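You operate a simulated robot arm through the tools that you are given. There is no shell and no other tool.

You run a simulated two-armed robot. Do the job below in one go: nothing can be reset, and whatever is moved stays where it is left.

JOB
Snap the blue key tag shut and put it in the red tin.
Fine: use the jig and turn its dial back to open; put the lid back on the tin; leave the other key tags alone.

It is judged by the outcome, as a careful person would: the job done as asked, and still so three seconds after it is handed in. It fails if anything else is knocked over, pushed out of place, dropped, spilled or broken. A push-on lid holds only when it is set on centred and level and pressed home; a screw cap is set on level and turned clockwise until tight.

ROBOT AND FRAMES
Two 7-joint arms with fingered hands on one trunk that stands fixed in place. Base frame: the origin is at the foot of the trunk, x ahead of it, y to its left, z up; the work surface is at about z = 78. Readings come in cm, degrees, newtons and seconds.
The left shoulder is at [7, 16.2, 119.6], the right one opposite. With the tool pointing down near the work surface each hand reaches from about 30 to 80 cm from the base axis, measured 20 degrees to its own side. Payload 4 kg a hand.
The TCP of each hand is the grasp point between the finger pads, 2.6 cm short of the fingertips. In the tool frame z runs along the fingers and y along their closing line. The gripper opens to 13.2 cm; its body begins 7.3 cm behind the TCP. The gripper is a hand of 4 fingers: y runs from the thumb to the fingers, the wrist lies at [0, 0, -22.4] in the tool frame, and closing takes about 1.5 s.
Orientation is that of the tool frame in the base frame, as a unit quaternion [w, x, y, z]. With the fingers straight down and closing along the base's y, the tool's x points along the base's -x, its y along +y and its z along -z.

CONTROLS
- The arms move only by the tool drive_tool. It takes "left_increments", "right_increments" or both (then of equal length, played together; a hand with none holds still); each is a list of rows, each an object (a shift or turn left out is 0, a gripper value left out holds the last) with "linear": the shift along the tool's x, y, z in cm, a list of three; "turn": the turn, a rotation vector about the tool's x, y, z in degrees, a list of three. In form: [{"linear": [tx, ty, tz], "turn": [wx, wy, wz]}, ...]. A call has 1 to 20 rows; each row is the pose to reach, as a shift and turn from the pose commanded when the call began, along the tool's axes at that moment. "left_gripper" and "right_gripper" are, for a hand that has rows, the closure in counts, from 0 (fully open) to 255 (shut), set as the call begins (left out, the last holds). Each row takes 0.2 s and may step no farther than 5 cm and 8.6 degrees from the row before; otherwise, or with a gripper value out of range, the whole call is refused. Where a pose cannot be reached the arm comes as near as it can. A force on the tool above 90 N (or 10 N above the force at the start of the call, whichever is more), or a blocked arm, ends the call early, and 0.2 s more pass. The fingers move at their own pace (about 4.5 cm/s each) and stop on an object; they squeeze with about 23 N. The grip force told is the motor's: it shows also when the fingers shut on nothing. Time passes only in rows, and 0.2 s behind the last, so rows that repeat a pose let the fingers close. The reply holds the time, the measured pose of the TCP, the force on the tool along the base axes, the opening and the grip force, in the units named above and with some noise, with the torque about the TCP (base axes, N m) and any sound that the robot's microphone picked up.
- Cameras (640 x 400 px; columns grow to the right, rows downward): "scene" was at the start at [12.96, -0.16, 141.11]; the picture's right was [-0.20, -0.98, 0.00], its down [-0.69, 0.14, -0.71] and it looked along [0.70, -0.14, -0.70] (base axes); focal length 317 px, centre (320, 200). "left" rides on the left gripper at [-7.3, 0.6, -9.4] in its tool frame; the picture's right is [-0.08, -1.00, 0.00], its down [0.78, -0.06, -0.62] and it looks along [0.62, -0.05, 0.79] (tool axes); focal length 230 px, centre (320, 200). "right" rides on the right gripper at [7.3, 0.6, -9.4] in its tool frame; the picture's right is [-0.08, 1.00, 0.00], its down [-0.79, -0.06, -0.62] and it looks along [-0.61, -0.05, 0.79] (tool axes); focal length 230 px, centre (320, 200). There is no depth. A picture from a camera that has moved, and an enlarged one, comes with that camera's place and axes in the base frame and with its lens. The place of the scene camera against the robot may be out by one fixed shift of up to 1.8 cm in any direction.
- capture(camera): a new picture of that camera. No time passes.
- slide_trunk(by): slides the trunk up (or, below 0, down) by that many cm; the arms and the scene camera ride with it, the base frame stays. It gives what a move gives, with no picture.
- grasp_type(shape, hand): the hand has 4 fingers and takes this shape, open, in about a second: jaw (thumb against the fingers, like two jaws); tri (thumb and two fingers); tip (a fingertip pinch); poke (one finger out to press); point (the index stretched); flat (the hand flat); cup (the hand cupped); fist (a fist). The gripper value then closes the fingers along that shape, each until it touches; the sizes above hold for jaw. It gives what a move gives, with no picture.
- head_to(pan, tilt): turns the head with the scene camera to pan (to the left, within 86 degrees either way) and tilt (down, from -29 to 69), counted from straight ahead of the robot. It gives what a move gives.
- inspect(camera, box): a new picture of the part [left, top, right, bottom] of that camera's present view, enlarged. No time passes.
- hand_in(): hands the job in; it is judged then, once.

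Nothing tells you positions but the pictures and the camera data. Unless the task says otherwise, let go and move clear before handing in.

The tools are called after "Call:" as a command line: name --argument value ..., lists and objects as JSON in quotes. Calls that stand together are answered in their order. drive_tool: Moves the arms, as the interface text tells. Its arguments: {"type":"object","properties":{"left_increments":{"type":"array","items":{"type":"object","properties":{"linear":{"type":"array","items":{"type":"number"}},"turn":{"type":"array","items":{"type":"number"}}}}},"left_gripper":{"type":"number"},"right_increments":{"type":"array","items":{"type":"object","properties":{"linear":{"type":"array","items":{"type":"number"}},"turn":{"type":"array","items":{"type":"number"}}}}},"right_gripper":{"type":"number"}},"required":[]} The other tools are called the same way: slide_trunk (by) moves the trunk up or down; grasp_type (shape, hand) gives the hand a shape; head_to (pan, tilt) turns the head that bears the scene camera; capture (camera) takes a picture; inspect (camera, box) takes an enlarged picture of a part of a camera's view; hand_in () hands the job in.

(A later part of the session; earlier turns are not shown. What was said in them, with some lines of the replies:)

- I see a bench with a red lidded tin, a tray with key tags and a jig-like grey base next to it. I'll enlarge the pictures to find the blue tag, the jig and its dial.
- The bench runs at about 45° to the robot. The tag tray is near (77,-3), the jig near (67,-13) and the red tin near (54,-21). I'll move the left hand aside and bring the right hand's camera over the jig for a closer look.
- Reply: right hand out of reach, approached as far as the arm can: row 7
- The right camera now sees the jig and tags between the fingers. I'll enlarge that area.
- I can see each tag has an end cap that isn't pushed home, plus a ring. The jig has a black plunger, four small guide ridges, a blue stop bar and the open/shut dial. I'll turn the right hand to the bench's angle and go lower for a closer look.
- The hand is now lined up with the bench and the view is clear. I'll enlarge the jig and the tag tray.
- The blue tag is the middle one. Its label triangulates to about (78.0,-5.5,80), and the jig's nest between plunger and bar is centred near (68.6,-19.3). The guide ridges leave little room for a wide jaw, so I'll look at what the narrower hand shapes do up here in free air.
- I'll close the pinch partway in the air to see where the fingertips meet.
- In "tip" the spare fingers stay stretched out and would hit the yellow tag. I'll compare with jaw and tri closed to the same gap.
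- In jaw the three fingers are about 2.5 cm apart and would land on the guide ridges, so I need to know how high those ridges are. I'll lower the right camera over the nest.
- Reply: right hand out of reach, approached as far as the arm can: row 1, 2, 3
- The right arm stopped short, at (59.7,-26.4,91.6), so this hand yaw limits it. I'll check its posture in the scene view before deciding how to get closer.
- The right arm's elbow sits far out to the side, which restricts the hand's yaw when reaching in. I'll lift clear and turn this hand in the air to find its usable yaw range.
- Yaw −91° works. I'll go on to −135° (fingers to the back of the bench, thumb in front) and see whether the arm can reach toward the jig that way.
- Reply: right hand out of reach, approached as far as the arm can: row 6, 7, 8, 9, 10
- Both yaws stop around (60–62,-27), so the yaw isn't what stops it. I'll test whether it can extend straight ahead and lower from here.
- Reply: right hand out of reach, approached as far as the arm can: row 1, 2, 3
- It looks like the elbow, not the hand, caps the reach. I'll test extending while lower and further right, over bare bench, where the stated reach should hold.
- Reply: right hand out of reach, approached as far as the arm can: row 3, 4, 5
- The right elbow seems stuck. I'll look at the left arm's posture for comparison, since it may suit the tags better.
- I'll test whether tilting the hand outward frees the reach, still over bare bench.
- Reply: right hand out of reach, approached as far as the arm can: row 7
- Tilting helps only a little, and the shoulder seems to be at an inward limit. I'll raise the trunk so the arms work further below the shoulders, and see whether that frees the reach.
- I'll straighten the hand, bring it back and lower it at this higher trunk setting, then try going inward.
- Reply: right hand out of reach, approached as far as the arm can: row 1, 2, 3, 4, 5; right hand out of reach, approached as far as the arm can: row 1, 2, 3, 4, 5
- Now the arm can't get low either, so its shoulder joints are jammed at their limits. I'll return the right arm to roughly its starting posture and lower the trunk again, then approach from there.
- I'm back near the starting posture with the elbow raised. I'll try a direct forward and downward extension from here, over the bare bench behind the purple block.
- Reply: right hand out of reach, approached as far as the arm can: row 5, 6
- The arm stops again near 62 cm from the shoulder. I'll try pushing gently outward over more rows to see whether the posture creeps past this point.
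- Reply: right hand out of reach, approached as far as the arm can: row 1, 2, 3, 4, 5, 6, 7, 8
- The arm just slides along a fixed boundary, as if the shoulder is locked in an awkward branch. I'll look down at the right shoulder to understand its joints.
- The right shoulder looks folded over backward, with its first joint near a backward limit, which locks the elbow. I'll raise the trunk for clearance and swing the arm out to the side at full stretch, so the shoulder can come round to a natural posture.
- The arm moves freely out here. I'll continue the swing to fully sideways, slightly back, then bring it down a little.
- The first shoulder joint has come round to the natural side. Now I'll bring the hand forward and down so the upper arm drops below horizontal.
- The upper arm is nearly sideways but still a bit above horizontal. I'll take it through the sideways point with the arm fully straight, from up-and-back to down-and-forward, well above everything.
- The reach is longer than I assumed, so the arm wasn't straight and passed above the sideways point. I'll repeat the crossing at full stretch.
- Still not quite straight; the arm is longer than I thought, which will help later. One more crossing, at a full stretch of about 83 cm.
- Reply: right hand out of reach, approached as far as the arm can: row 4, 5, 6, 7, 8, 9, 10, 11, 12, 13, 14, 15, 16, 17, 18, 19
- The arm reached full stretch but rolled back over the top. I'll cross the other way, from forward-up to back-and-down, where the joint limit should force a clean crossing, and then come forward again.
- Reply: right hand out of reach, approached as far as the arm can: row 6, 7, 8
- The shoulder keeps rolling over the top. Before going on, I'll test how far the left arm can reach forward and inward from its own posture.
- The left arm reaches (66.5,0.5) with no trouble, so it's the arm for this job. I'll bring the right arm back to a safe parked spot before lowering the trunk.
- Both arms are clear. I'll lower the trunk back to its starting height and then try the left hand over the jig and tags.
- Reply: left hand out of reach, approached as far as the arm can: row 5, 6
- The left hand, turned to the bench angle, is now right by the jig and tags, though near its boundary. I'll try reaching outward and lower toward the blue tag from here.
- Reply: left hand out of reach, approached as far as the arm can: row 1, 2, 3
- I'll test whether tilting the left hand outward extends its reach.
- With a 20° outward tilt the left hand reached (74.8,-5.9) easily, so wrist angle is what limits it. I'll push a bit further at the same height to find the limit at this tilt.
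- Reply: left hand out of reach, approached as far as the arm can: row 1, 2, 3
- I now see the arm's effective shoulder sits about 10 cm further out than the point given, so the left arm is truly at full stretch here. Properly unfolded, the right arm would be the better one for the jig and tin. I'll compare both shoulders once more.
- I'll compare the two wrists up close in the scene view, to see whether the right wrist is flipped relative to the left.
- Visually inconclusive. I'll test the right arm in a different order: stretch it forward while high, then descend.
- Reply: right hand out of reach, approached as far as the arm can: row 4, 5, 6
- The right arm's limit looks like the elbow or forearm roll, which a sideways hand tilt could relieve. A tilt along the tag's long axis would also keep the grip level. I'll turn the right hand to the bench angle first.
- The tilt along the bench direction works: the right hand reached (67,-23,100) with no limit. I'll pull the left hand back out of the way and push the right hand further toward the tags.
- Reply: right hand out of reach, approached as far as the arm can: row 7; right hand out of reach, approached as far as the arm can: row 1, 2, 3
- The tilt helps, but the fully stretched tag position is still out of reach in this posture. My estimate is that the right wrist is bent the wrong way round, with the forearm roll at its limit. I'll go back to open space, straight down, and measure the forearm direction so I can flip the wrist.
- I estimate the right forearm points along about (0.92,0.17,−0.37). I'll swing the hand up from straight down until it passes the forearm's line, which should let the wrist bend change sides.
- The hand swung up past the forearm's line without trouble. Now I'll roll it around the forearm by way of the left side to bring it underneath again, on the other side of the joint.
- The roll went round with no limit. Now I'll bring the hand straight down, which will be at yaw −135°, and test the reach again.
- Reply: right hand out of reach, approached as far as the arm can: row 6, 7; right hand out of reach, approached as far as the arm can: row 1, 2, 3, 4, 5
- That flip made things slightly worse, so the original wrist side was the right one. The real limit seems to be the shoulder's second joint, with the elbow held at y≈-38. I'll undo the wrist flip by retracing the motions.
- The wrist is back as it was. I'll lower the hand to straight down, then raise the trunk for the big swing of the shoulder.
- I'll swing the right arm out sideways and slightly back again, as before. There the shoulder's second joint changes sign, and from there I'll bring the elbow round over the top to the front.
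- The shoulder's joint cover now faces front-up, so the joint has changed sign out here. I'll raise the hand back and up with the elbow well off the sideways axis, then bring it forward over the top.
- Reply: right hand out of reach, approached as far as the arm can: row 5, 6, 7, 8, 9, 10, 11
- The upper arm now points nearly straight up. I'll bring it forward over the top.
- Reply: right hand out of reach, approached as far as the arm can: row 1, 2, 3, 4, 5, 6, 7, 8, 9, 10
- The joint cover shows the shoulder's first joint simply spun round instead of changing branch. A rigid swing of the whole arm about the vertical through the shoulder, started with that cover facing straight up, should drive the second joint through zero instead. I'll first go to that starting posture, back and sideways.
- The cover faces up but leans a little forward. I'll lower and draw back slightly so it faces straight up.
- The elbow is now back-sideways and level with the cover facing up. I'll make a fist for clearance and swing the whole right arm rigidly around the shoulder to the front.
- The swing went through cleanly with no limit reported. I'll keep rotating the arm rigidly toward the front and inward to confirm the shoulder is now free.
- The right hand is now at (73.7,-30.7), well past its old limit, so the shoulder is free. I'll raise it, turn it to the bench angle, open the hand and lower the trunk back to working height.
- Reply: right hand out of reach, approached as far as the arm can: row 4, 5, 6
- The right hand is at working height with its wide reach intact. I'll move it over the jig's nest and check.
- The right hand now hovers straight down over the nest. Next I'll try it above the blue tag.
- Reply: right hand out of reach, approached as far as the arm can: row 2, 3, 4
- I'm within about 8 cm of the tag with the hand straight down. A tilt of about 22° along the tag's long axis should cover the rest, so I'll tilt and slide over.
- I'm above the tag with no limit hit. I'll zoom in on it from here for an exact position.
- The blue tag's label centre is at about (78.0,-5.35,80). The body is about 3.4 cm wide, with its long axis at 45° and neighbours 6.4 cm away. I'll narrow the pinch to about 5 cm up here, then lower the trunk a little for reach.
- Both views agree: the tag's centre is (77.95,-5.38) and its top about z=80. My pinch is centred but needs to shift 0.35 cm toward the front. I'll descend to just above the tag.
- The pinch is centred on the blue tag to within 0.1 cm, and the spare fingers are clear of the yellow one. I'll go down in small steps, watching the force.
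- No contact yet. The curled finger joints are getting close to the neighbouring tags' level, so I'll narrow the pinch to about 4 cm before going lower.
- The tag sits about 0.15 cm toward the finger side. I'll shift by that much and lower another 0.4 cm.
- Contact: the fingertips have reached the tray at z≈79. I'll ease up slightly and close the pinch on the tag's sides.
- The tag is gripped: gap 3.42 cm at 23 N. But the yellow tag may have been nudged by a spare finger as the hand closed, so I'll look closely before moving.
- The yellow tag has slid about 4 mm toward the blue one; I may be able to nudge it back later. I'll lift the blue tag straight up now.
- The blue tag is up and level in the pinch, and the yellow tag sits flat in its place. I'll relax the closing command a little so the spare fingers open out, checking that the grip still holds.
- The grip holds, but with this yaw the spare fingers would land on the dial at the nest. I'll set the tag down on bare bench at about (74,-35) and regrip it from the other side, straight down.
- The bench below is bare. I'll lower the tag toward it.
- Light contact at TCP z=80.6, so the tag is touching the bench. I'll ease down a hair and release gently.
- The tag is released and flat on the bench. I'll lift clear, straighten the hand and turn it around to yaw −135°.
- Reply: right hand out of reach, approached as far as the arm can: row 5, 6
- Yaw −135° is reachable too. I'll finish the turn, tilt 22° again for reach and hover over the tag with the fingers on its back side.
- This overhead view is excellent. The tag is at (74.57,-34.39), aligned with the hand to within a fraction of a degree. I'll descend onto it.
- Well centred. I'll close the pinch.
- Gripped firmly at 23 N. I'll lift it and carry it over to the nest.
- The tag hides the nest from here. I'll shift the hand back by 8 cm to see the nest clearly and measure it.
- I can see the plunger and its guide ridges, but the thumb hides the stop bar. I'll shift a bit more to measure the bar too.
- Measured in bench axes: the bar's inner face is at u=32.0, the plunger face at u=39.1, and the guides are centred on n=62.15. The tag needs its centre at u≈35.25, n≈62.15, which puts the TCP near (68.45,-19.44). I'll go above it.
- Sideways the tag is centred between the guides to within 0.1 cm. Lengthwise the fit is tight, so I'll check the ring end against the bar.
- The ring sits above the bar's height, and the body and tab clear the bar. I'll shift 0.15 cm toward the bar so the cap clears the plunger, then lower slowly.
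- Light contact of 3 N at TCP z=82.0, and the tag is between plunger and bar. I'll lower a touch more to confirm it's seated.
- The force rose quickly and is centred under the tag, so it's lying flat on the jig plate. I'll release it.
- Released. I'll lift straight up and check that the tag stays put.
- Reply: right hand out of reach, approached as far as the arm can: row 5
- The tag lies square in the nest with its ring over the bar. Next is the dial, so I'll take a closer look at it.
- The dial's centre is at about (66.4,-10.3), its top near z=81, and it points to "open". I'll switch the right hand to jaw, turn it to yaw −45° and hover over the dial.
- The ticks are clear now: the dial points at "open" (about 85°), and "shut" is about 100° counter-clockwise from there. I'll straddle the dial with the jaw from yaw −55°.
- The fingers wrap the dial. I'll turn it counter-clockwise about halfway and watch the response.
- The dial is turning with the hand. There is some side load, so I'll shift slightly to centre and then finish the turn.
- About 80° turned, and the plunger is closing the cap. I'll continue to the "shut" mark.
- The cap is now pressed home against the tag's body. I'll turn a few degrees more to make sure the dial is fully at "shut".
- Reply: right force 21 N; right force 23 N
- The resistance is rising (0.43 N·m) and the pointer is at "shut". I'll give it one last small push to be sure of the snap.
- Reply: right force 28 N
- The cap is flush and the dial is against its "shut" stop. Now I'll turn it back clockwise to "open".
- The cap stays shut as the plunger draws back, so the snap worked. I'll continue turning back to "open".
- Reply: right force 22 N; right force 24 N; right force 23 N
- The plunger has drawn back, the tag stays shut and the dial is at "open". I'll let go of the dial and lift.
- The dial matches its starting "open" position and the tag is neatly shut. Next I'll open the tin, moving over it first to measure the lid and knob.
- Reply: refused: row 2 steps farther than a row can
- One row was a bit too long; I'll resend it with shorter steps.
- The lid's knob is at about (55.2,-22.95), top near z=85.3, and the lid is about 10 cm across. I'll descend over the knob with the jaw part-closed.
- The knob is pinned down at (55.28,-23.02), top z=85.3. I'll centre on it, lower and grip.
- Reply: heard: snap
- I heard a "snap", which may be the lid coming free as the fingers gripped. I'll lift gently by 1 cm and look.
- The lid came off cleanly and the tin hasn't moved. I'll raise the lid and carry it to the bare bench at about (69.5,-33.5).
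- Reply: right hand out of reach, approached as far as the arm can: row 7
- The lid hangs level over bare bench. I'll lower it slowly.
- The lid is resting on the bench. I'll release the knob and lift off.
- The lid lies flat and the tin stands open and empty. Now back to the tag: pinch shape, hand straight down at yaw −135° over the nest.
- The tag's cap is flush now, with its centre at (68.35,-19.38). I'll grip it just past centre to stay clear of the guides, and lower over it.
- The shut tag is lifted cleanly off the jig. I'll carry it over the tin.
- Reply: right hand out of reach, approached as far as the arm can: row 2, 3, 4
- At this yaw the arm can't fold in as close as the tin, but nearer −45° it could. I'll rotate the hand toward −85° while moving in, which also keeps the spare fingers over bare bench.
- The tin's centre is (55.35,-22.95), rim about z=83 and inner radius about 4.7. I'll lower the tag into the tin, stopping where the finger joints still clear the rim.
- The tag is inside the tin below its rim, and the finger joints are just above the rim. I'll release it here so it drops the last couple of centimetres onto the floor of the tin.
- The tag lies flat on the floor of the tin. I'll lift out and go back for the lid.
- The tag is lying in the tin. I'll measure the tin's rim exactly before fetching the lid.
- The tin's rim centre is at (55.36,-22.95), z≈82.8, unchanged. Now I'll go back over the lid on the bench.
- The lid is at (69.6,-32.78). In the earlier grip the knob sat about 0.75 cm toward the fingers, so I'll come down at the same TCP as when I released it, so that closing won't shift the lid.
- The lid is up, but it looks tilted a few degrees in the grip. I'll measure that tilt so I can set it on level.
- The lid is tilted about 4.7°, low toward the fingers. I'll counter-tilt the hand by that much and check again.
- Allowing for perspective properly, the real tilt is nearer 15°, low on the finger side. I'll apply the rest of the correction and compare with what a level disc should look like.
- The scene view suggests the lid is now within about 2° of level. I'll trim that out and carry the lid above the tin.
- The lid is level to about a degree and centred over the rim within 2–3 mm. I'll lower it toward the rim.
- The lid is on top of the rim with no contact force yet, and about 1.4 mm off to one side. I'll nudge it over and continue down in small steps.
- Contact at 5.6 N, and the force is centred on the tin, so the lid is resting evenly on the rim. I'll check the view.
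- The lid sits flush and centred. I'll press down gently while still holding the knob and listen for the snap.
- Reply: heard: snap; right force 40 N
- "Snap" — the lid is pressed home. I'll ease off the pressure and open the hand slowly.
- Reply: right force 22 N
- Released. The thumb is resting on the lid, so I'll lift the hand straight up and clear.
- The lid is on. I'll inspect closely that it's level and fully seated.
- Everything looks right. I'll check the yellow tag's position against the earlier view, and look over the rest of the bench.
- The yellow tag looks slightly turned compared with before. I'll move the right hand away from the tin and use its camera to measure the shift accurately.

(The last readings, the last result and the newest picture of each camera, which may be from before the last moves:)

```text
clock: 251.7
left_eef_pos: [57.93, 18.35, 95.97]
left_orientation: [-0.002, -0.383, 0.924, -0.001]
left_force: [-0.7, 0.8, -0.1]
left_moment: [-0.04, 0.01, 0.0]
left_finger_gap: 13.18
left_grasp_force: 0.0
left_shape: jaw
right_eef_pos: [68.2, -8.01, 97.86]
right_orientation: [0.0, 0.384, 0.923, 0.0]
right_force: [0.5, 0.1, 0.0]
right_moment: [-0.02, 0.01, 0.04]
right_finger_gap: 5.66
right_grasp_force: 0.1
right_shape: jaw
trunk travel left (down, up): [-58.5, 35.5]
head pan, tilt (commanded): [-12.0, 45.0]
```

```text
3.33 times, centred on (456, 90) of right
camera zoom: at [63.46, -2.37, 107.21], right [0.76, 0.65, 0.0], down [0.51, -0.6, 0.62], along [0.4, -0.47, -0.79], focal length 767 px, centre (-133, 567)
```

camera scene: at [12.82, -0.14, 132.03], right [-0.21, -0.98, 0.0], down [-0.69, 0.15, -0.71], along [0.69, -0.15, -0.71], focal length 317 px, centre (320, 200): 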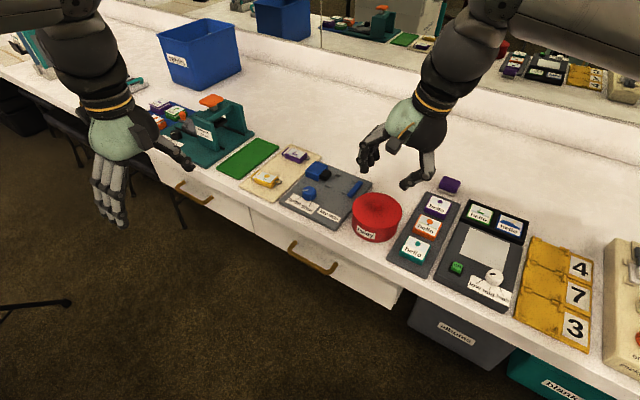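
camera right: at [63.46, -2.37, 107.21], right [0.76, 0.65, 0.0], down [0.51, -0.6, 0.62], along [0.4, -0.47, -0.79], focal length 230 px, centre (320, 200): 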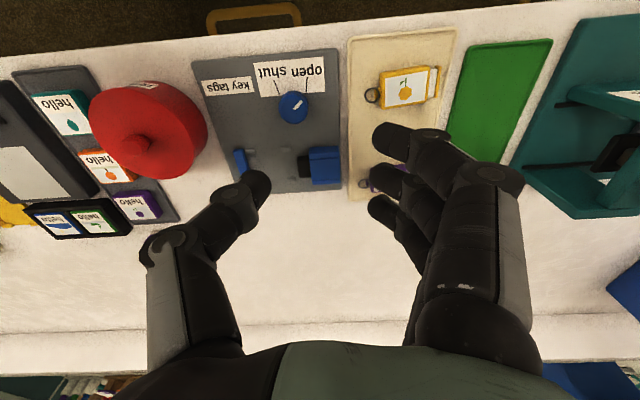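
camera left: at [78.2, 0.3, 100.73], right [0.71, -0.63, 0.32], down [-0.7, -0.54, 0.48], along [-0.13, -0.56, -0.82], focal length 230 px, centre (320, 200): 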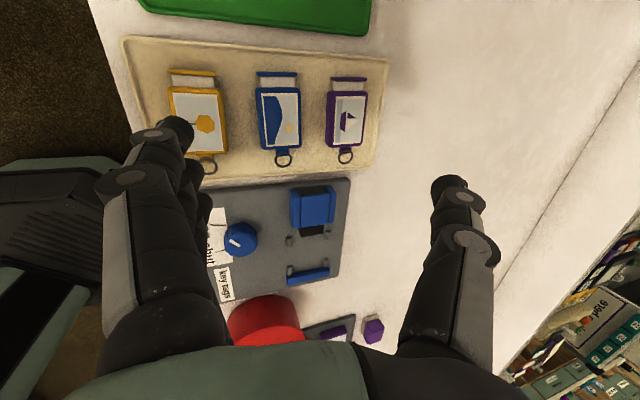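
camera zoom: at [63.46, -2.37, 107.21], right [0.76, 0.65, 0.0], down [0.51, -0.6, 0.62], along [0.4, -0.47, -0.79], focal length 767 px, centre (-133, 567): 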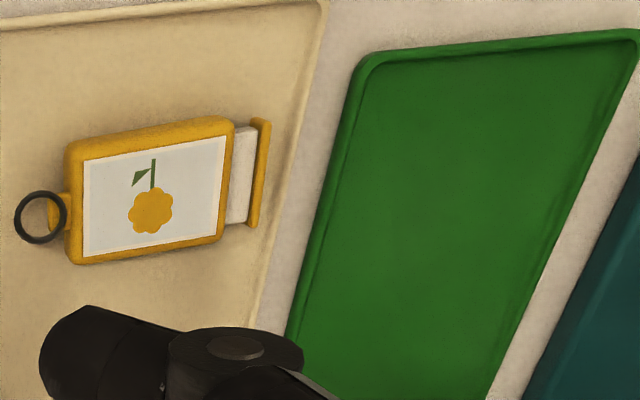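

Measured from here, the yellow tag has been pushed about 1.2 cm back and turned about 4.5°. I'd like to put it back as it was, so I'll look at the single-finger "poke" shape for a gentle nudge.

Call:
grasp_type --shape "poke" --hand "right"

Call:
capture --camera "right"

Call:
inspect --camera "scene" --box '[250, 60, 400, 200]'

```text
clock: 252.6
left_eef_pos: [57.68, 17.91, 96.1]
left_orientation: [-0.001, -0.383, 0.924, 0.0]
left_force: [-0.3, -1.0, -0.7]
left_moment: [0.01, -0.01, 0.01]
left_finger_gap: 13.17
left_grasp_force: 0.1
left_shape: jaw
right_eef_pos: [68.06, -8.35, 97.88]
right_orientation: [-0.001, 0.385, 0.923, 0.001]
right_force: [0.2, 0.3, -0.6]
right_moment: [0.0, -0.01, 0.01]
right_finger_gap: 0.0
right_grasp_force: 0.1
right_shape: poke
trunk travel left (down, up): [-58.5, 35.5]
head pan, tilt (commanded): [-12.0, 45.0]
```

```text
taken
camera right: at [63.34, -2.78, 107.21], right [0.76, 0.65, 0.0], down [0.51, -0.6, 0.61], along [0.4, -0.47, -0.79], focal length 230 px, centre (320, 200)
```

right: 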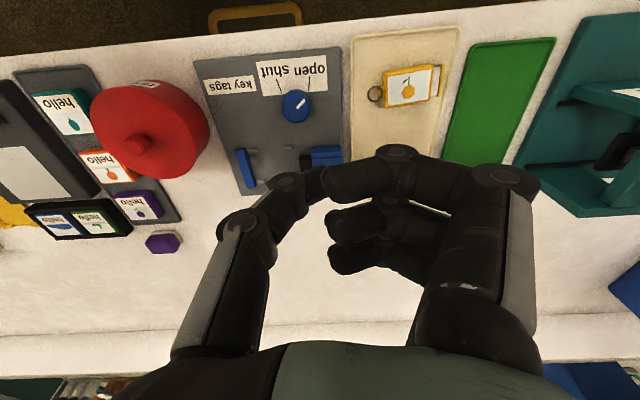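

```text
2.86 times, centred on (325, 130) of scene
camera zoom: at [12.92, -0.18, 132.03], right [-0.21, -0.98, 0.0], down [-0.69, 0.15, -0.71], along [0.69, -0.15, -0.71], focal length 907 px, centre (306, 400)
```

zoom: 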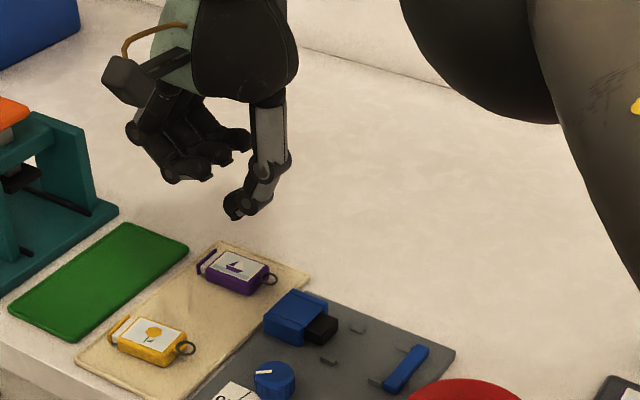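

Call:
grasp_type --shape "point" --hand "right"

Call:
capture --camera "right"

Call:
inspect --camera "scene" --box '[250, 60, 400, 200]'

```text
clock: 253.5
left_eef_pos: [57.78, 17.97, 96.13]
left_orientation: [0.0, -0.383, 0.924, 0.0]
left_force: [-0.2, 0.0, -0.6]
left_moment: [0.01, -0.01, 0.0]
left_finger_gap: 13.17
left_grasp_force: 0.0
left_shape: jaw
right_eef_pos: [67.97, -8.35, 97.98]
right_orientation: [0.0, 0.386, 0.923, 0.001]
right_force: [0.9, 0.3, -0.3]
right_moment: [0.01, 0.01, 0.0]
right_finger_gap: 12.6
right_grasp_force: 0.0
right_shape: point
trunk travel left (down, up): [-58.5, 35.5]
head pan, tilt (commanded): [-12.0, 45.0]
```

```text
taken
camera right: at [63.33, -2.8, 107.22], right [0.76, 0.65, 0.0], down [0.51, -0.6, 0.61], along [0.4, -0.47, -0.79], focal length 230 px, centre (320, 200)
```

right: 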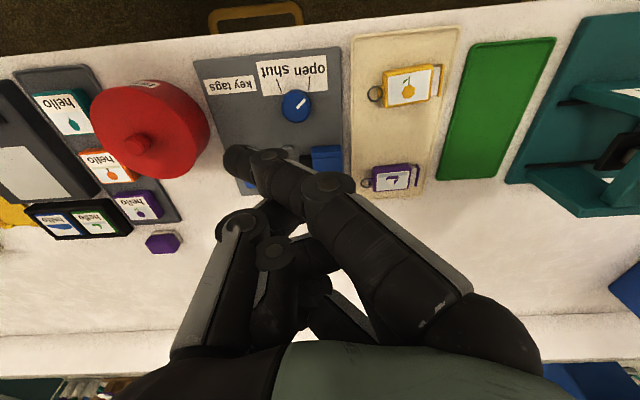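

```text
2.86 times, centred on (325, 130) of scene
camera zoom: at [12.91, -0.2, 132.03], right [-0.21, -0.98, 0.0], down [-0.69, 0.15, -0.71], along [0.69, -0.15, -0.71], focal length 907 px, centre (306, 400)
```

zoom: 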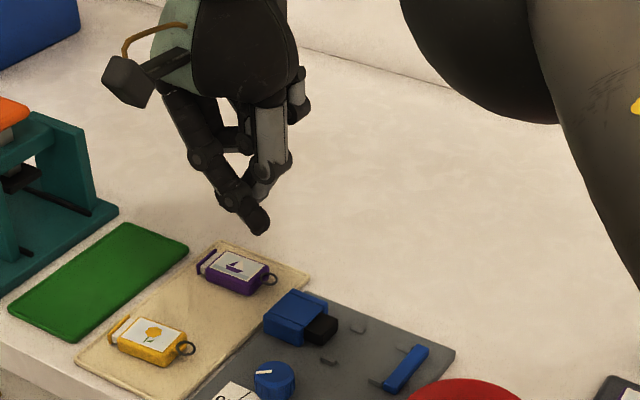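

I'll use the pinch shape instead, with only the thumb behind the yellow tag and the hand tilted as in the pick. First I'll move the left hand further away and turn the right hand to yaw +45°.

Call:
drive_tool --left_increments '[{"linear": [0.7, 0.7, 0]}, {"linear": [1.4, 1.4, 0]}, {"linear": [2.1, 2.1, 0]}, {"linear": [2.8, 2.8, 0]}, {"linear": [3.5, 3.5, 0]}, {"linear": [4.2, 4.2, 0]}, {"linear": [4.9, 4.9, 0]}, {"linear": [5.6, 5.6, 0]}, {"linear": [6.3, 6.3, 0]}, {"linear": [7, 7, 0]}, {"linear": [7, 7, 0]}]' --right_increments '[{"turn": [0, 0, -8.2]}, {"turn": [0, 0, -16.4]}, {"turn": [0, 0, -24.6]}, {"turn": [0, 0, -32.8]}, {"turn": [0, 0, -41]}, {"turn": [0, 0, -49.2]}, {"turn": [0, 0, -57.4]}, {"turn": [0, 0, -65.6]}, {"turn": [0, 0, -73.8]}, {"turn": [0, 0, -82]}, {"turn": [0, 0, -90.2]}]'

Call:
grasp_type --shape "tip" --hand "right"

Call:
capture --camera "right"

```text
clock: 255.9
left_eef_pos: [47.87, 17.96, 96.17]
left_orientation: [0.001, -0.382, 0.924, 0.0]
left_force: [-0.2, 0.3, 0.3]
left_moment: [0.01, 0.02, -0.03]
left_finger_gap: 13.21
left_grasp_force: 0.1
left_shape: jaw
right_eef_pos: [67.89, -8.42, 98.06]
right_orientation: [0.002, -0.383, 0.924, 0.0]
right_force: [-0.8, 0.6, 0.2]
right_moment: [-0.02, -0.02, 0.0]
right_finger_gap: 12.6
right_grasp_force: 0.0
right_shape: point
trunk travel left (down, up): [-58.5, 35.5]
head pan, tilt (commanded): [-12.0, 45.0]
```

```text
clock: 256.8
left_eef_pos: [47.87, 17.93, 96.09]
left_orientation: [0.0, -0.383, 0.924, 0.0]
left_force: [0.5, -0.5, 0.5]
left_moment: [-0.04, 0.01, 0.0]
left_finger_gap: 13.17
left_grasp_force: 0.1
left_shape: jaw
right_eef_pos: [67.91, -8.28, 97.94]
right_orientation: [0.001, -0.382, 0.924, 0.0]
right_force: [0.4, -0.3, 0.2]
right_moment: [-0.01, 0.0, 0.0]
right_finger_gap: 13.19
right_grasp_force: 0.0
right_shape: tip
trunk travel left (down, up): [-58.5, 35.5]
head pan, tilt (commanded): [-12.0, 45.0]
```

```text
taken
camera right: at [62.35, -13.09, 107.28], right [-0.65, 0.76, 0.0], down [0.6, 0.51, 0.62], along [0.47, 0.4, -0.79], focal length 230 px, centre (320, 200)
```

right: 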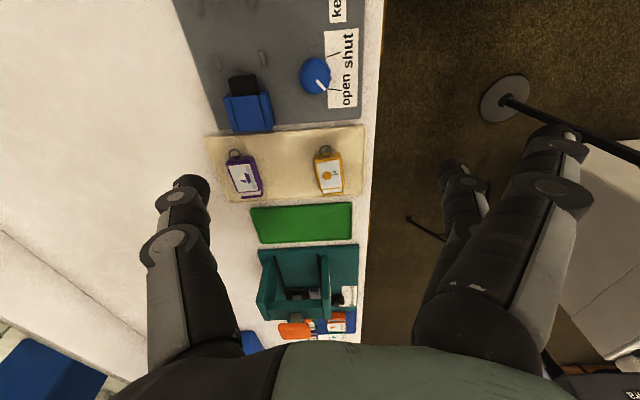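

Call:
drive_tool --right_increments '[{"turn": [0, -7.4, 0]}, {"turn": [0, -14.8, 0]}, {"linear": [-2, 0.7, 1], "turn": [0, -22, 0]}, {"linear": [-5, 1.7, 3], "turn": [0, -22, 0]}, {"linear": [-8.4, 2.9, 5], "turn": [0, -22, 0]}]' --right_gripper 72

Call:
capture --camera "right"

Call:
inspect --camera "right" --box '[200, 0, 440, 150]'

```text
clock: 258.0
left_eef_pos: [47.94, 18.0, 96.03]
left_orientation: [-0.001, -0.382, 0.924, 0.0]
left_force: [-0.2, 0.2, 0.5]
left_moment: [-0.02, -0.01, 0.0]
left_finger_gap: 13.19
left_grasp_force: 0.1
left_shape: jaw
right_eef_pos: [71.89, -0.12, 93.04]
right_orientation: [0.177, -0.374, 0.908, 0.072]
right_force: [-0.2, -0.5, 0.2]
right_moment: [0.0, 0.02, -0.01]
right_finger_gap: 9.51
right_grasp_force: 0.1
right_shape: tip
trunk travel left (down, up): [-58.5, 35.5]
head pan, tilt (commanded): [-12.0, 45.0]
```

```text
taken
camera right: at [64.08, -6.98, 98.9], right [-0.65, 0.76, 0.03], down [0.4, 0.31, 0.87], along [0.65, 0.58, -0.5], focal length 230 px, centre (320, 200)
```

right: 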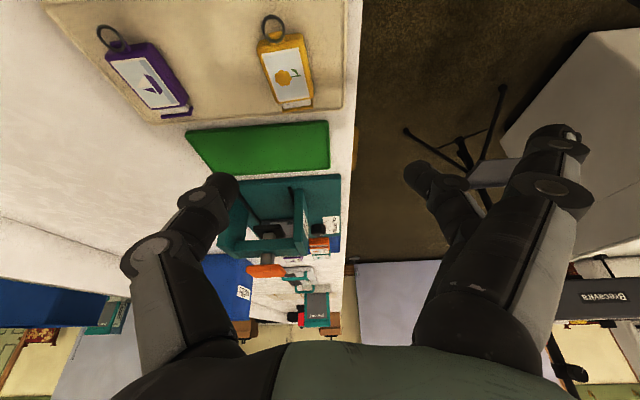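

```text
2.67 times, centred on (320, 75) of right
camera zoom: at [64.08, -6.98, 98.9], right [-0.65, 0.76, 0.03], down [0.4, 0.31, 0.87], along [0.65, 0.58, -0.5], focal length 614 px, centre (320, 533)
```

zoom: 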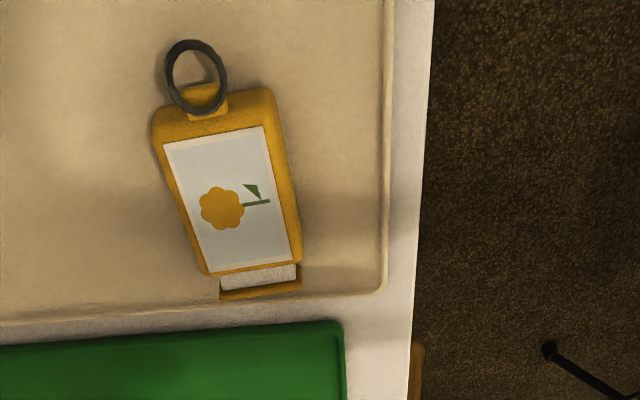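

Measured again: the yellow tag's centre is (74.6,-1.05), against (73.5,-0.5) originally. The thumb is lined up just behind its back edge, so I'll lower it.

Call:
drive_tool --right_increments '[{"linear": [1.2, 0, 2.9]}, {"linear": [2.4, 0, 5.8]}, {"linear": [3.4, 0, 8.4]}]'

Call:
capture --camera "right"

Call:
inspect --camera "scene" --box '[230, 130, 330, 210]'

```text
clock: 258.8
left_eef_pos: [47.92, 17.98, 96.08]
left_orientation: [-0.001, -0.383, 0.924, 0.0]
left_force: [0.0, -0.9, -0.2]
left_moment: [-0.02, 0.02, 0.03]
left_finger_gap: 13.21
left_grasp_force: 0.1
left_shape: jaw
right_eef_pos: [71.9, -0.26, 83.97]
right_orientation: [0.177, -0.374, 0.907, 0.074]
right_force: [0.3, 0.3, 0.0]
right_moment: [0.01, 0.05, 0.0]
right_finger_gap: 9.51
right_grasp_force: 0.0
right_shape: tip
trunk travel left (down, up): [-58.5, 35.5]
head pan, tilt (commanded): [-12.0, 45.0]
```

```text
taken
camera right: at [64.23, -7.18, 89.82], right [-0.65, 0.76, 0.03], down [0.39, 0.31, 0.87], along [0.65, 0.58, -0.5], focal length 230 px, centre (320, 200)
```

right: 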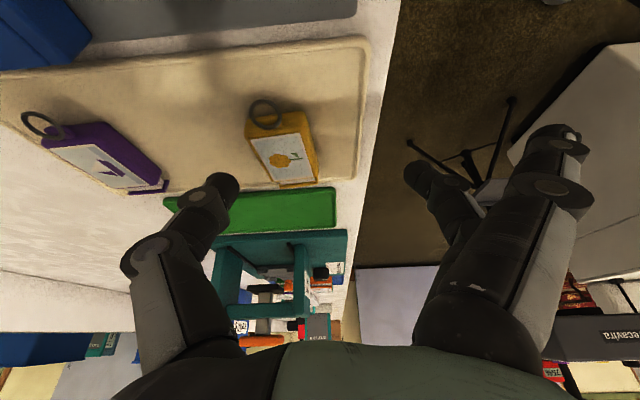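

```text
5.00 times, centred on (280, 170) of scene
camera zoom: at [12.97, -0.22, 132.03], right [-0.21, -0.98, 0.0], down [-0.69, 0.15, -0.71], along [0.69, -0.15, -0.71], focal length 1587 px, centre (520, 350)
```

zoom: 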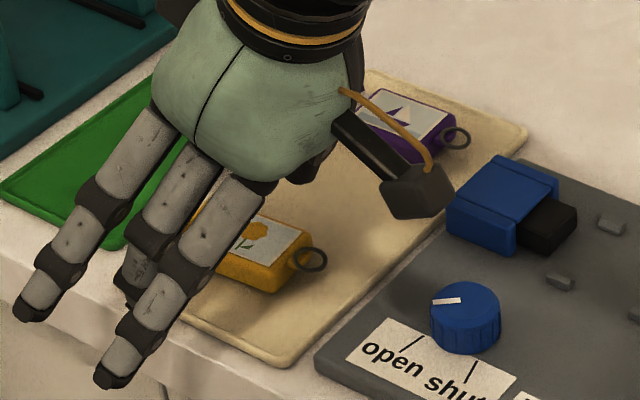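

Call:
drive_tool --right_increments '[{"linear": [0.45, 0, 1.1]}, {"linear": [0.8, 0, 1.95]}]'

Call:
capture --camera "right"

Call:
inspect --camera "right" --box '[190, 80, 350, 220]'

```text
clock: 259.4
left_eef_pos: [47.85, 17.97, 96.17]
left_orientation: [0.0, -0.383, 0.924, 0.001]
left_force: [0.7, -0.6, -0.2]
left_moment: [0.0, -0.02, -0.02]
left_finger_gap: 13.19
left_grasp_force: 0.1
left_shape: jaw
right_eef_pos: [71.98, -0.35, 81.85]
right_orientation: [0.177, -0.375, 0.907, 0.075]
right_force: [-0.5, -0.1, 0.2]
right_moment: [0.0, -0.01, -0.03]
right_finger_gap: 9.53
right_grasp_force: 0.1
right_shape: tip
trunk travel left (down, up): [-58.5, 35.5]
head pan, tilt (commanded): [-12.0, 45.0]
```

```text
taken
camera right: at [64.26, -7.21, 87.73], right [-0.65, 0.76, 0.03], down [0.39, 0.31, 0.87], along [0.65, 0.58, -0.5], focal length 230 px, centre (320, 200)
```

right: 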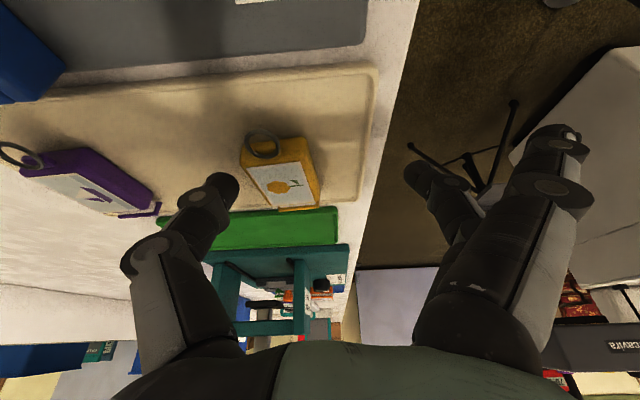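

```text
2.86 times, centred on (270, 150) of right
camera zoom: at [64.26, -7.21, 87.73], right [-0.65, 0.76, 0.03], down [0.39, 0.31, 0.87], along [0.65, 0.58, -0.5], focal length 657 px, centre (463, 343)
```

zoom: 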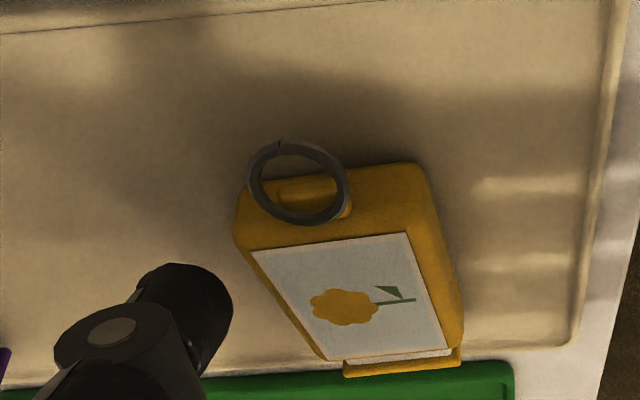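

The thumb is behind the tag with about 0.7 cm to go. I'll lower it another 0.5 cm and then push gently toward the front.

Call:
drive_tool --right_increments '[{"linear": [0.19, 0, 0.46]}, {"linear": [0.19, 0.3, 0.46]}, {"linear": [0.19, 0.6, 0.46]}, {"linear": [0.19, 0.8, 0.46]}]'

Call:
inspect --camera "right" --box '[190, 80, 350, 220]'

```text
clock: 260.4
left_eef_pos: [47.87, 17.89, 96.18]
left_orientation: [0.0, -0.383, 0.924, 0.0]
left_force: [0.4, -0.4, 0.4]
left_moment: [-0.01, 0.03, -0.01]
left_finger_gap: 13.17
left_grasp_force: 0.0
left_shape: jaw
right_eef_pos: [71.17, 0.25, 81.36]
right_orientation: [0.177, -0.375, 0.907, 0.074]
right_force: [0.4, 0.8, 0.4]
right_moment: [0.02, 0.0, 0.04]
right_finger_gap: 9.5
right_grasp_force: 0.0
right_shape: tip
trunk travel left (down, up): [-58.5, 35.5]
head pan, tilt (commanded): [-12.0, 45.0]
```

```text
2.86 times, centred on (270, 150) of right
camera zoom: at [63.58, -6.64, 87.27], right [-0.65, 0.76, 0.03], down [0.39, 0.31, 0.87], along [0.65, 0.58, -0.5], focal length 657 px, centre (463, 343)
```

zoom: 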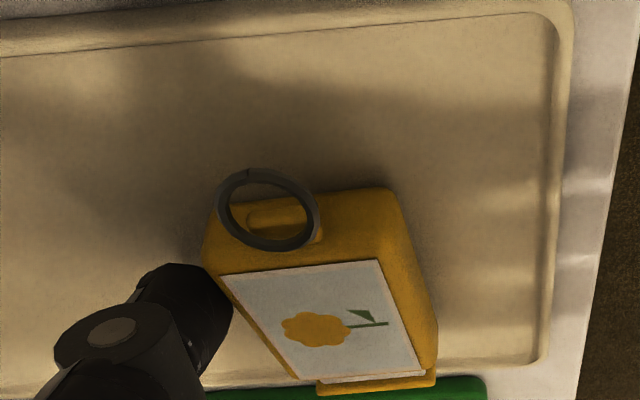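

Call:
drive_tool --right_increments '[{"linear": [0, 0.25, 0]}, {"linear": [0, 0.5, 0]}]'

Call:
inspect --camera "right" --box '[190, 80, 350, 220]'

```text
clock: 261.0
left_eef_pos: [47.93, 17.95, 96.17]
left_orientation: [-0.001, -0.383, 0.924, 0.0]
left_force: [-0.2, -0.5, 0.2]
left_moment: [-0.01, 0.02, -0.02]
left_finger_gap: 13.2
left_grasp_force: 0.0
left_shape: jaw
right_eef_pos: [70.96, 0.59, 81.35]
right_orientation: [0.176, -0.375, 0.907, 0.074]
right_force: [0.1, 0.6, -0.2]
right_moment: [-0.01, -0.02, -0.02]
right_finger_gap: 9.51
right_grasp_force: 0.1
right_shape: tip
trunk travel left (down, up): [-58.5, 35.5]
head pan, tilt (commanded): [-12.0, 45.0]
```

```text
2.86 times, centred on (270, 150) of right
camera zoom: at [63.2, -6.26, 87.24], right [-0.65, 0.76, 0.03], down [0.39, 0.31, 0.87], along [0.65, 0.58, -0.5], focal length 657 px, centre (463, 343)
```

zoom: 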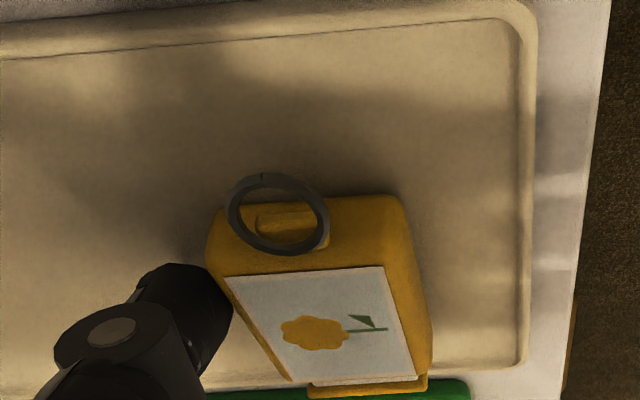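

The tag is moving with the thumb, and its angle is back to the original 44–45°. It needs only about 0.3 cm more.

Call:
drive_tool --right_increments '[{"linear": [0, 0.15, 0]}, {"linear": [0, 0.3, 0]}]'

Call:
inspect --camera "right" --box '[190, 80, 350, 220]'

```text
clock: 261.6
left_eef_pos: [47.88, 17.91, 96.11]
left_orientation: [0.0, -0.382, 0.924, 0.0]
left_force: [0.1, -0.5, -0.2]
left_moment: [0.03, 0.0, 0.0]
left_finger_gap: 13.17
left_grasp_force: 0.1
left_shape: jaw
right_eef_pos: [70.68, 0.75, 81.3]
right_orientation: [0.177, -0.374, 0.907, 0.073]
right_force: [-1.1, 0.0, 0.1]
right_moment: [-0.03, 0.03, -0.03]
right_finger_gap: 9.51
right_grasp_force: 0.1
right_shape: tip
trunk travel left (down, up): [-58.5, 35.5]
head pan, tilt (commanded): [-12.0, 45.0]
```

```text
2.86 times, centred on (270, 150) of right
camera zoom: at [62.98, -6.06, 87.18], right [-0.65, 0.76, 0.03], down [0.39, 0.31, 0.87], along [0.65, 0.58, -0.5], focal length 657 px, centre (463, 343)
```

zoom: 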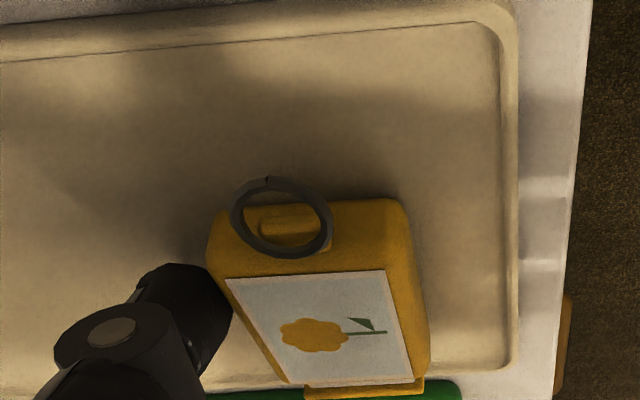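

That should put it back. I'll back the thumb off, lift clear and check.

Call:
drive_tool --right_increments '[{"linear": [0, -0.5, 0]}, {"linear": [0, -1, 0]}, {"linear": [-1.1, -1, -2.8]}, {"linear": [-2.6, -1, -6.5]}, {"linear": [-4.3, -1, -10.7]}]'

Call:
capture --camera "right"

Call:
inspect --camera "right" --box '[200, 0, 440, 150]'

Call:
inspect --camera "scene" --box '[240, 130, 368, 210]'

```text
clock: 262.8
left_eef_pos: [47.71, 17.96, 96.25]
left_orientation: [0.001, -0.382, 0.924, -0.001]
left_force: [-0.8, 0.3, -0.1]
left_moment: [-0.02, 0.0, -0.02]
left_finger_gap: 13.18
left_grasp_force: 0.1
left_shape: jaw
right_eef_pos: [71.25, -0.03, 93.05]
right_orientation: [0.176, -0.375, 0.907, 0.073]
right_force: [-0.5, -0.3, -0.9]
right_moment: [-0.02, 0.0, 0.03]
right_finger_gap: 9.51
right_grasp_force: 0.2
right_shape: tip
trunk travel left (down, up): [-58.5, 35.5]
head pan, tilt (commanded): [-12.0, 45.0]
```

```text
taken
camera right: at [63.49, -6.75, 98.86], right [-0.65, 0.76, 0.03], down [0.39, 0.31, 0.87], along [0.65, 0.58, -0.5], focal length 230 px, centre (320, 200)
```

right: 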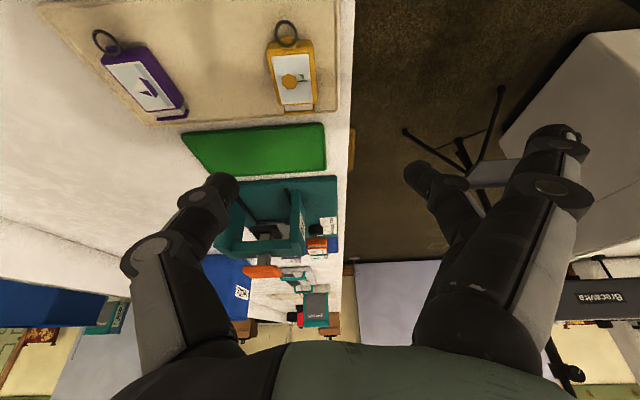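

```text
2.67 times, centred on (320, 75) of right
camera zoom: at [63.49, -6.75, 98.86], right [-0.65, 0.76, 0.03], down [0.39, 0.31, 0.87], along [0.65, 0.58, -0.5], focal length 614 px, centre (320, 533)
```

zoom: 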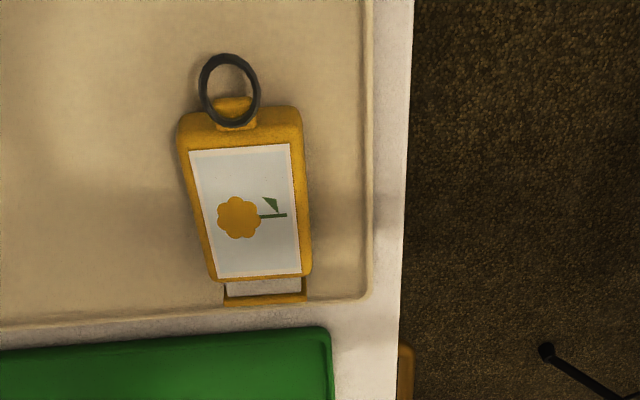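

```text
5.00 times, centred on (304, 170) of scene
camera zoom: at [12.79, -0.15, 132.04], right [-0.21, -0.98, 0.0], down [-0.69, 0.15, -0.71], along [0.69, -0.15, -0.71], focal length 1587 px, centre (400, 350)
```

zoom: 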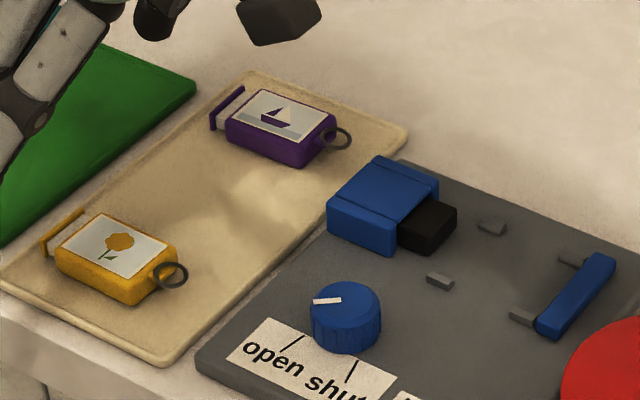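

The yellow tag is back to within about half a centimetre of where it was, and straight. Now I'll move the right hand clear, up and away.

Call:
drive_tool --right_increments '[{"linear": [0, 0, -4.5]}, {"linear": [2.5, -1, -8.5]}, {"linear": [5.7, -2.8, -11]}, {"linear": [8.9, -4.4, -13.5], "turn": [0, 4, 0]}, {"linear": [12.1, -6, -16], "turn": [0, 9, 0]}, {"linear": [15.3, -7.6, -18.5], "turn": [0, 14, 0]}, {"linear": [18.5, -9.2, -21], "turn": [0, 18, 0]}, {"linear": [21.6, -10.7, -23.9], "turn": [0, 22, 0]}]'

Call:
capture --camera "scene"

Call:
inspect --camera "scene" --box '[300, 150, 460, 250]'

```text
clock: 264.6
left_eef_pos: [47.76, 17.92, 96.07]
left_orientation: [0.0, -0.383, 0.924, 0.0]
left_force: [0.5, 0.0, 0.2]
left_moment: [0.02, -0.04, 0.02]
left_finger_gap: 13.18
left_grasp_force: 0.1
left_shape: jaw
right_eef_pos: [58.44, -27.88, 106.91]
right_orientation: [0.001, -0.382, 0.924, 0.0]
right_force: [-0.1, -0.4, -0.4]
right_moment: [-0.04, -0.07, -0.01]
right_finger_gap: 9.53
right_grasp_force: 0.1
right_shape: tip
trunk travel left (down, up): [-58.5, 35.5]
head pan, tilt (commanded): [-12.0, 45.0]
```

```text
taken
camera scene: at [12.82, -0.19, 132.04], right [-0.21, -0.98, 0.0], down [-0.69, 0.15, -0.71], along [0.69, -0.15, -0.71], focal length 317 px, centre (320, 200)
```

scene: 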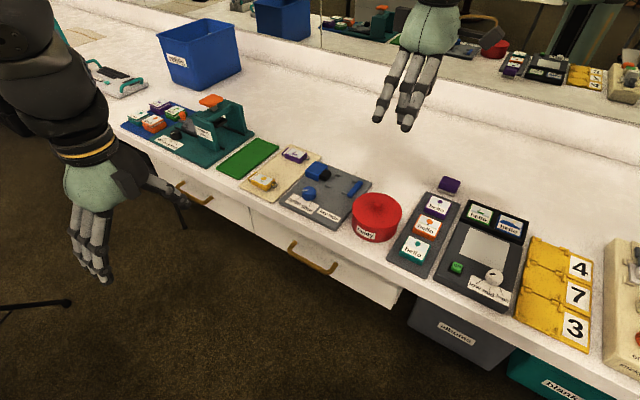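

```text
4.00 times, centred on (380, 200) of scene
camera zoom: at [12.82, -0.19, 132.04], right [-0.21, -0.98, 0.0], down [-0.69, 0.15, -0.71], along [0.69, -0.15, -0.71], focal length 1270 px, centre (80, 200)
```

zoom: 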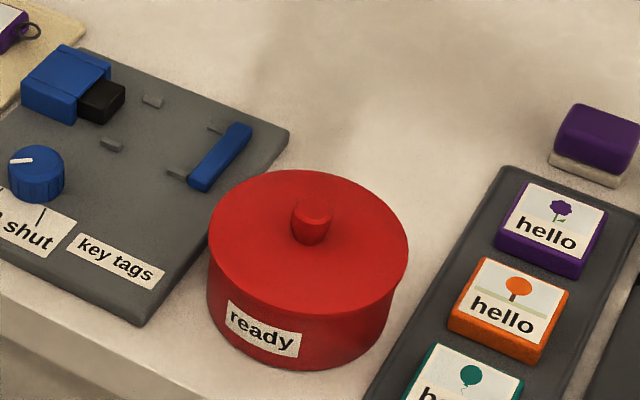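

The job is done:
- **Tag:** the blue key tag is shut and inside the red tin.
- **Tin:** the lid snapped home and sits level.
- **Jig:** the jig is empty and its dial is back at "open".
- **Other tags:** the purple tag looks unmoved. My spare fingers slid the yellow one about 1.2 cm during the pick; I pushed it back to within about half a centimetre.

Both hands are clear, so I'm handing in.

Call:
hand_in

```text
The job is handed in.
```

I handed the job in: the blue key tag is snapped shut and inside the red tin, with the lid pressed back on. I don't have the judge's result yet.

- **Tag:** I used the jig. Its cap stayed flush with the body after the plunger drew back.
- **Jig:** the dial is back at "open" and the jig is empty.
- **Tin:** I heard the lid snap home when I pressed it, and it looked level and centred afterwards.
- **Yellow tag:** while I was gripping the blue tag, my spare fingers pushed the yellow one about 1.2 cm out of place and turned it a few degrees. I nudged it back to within about half a centimetre of where it was, and straight.
- **Purple tag:** I never touched it, and it looks unmoved.

While working I set the blue tag and the tin lid down briefly on bare bench; both were picked up again.
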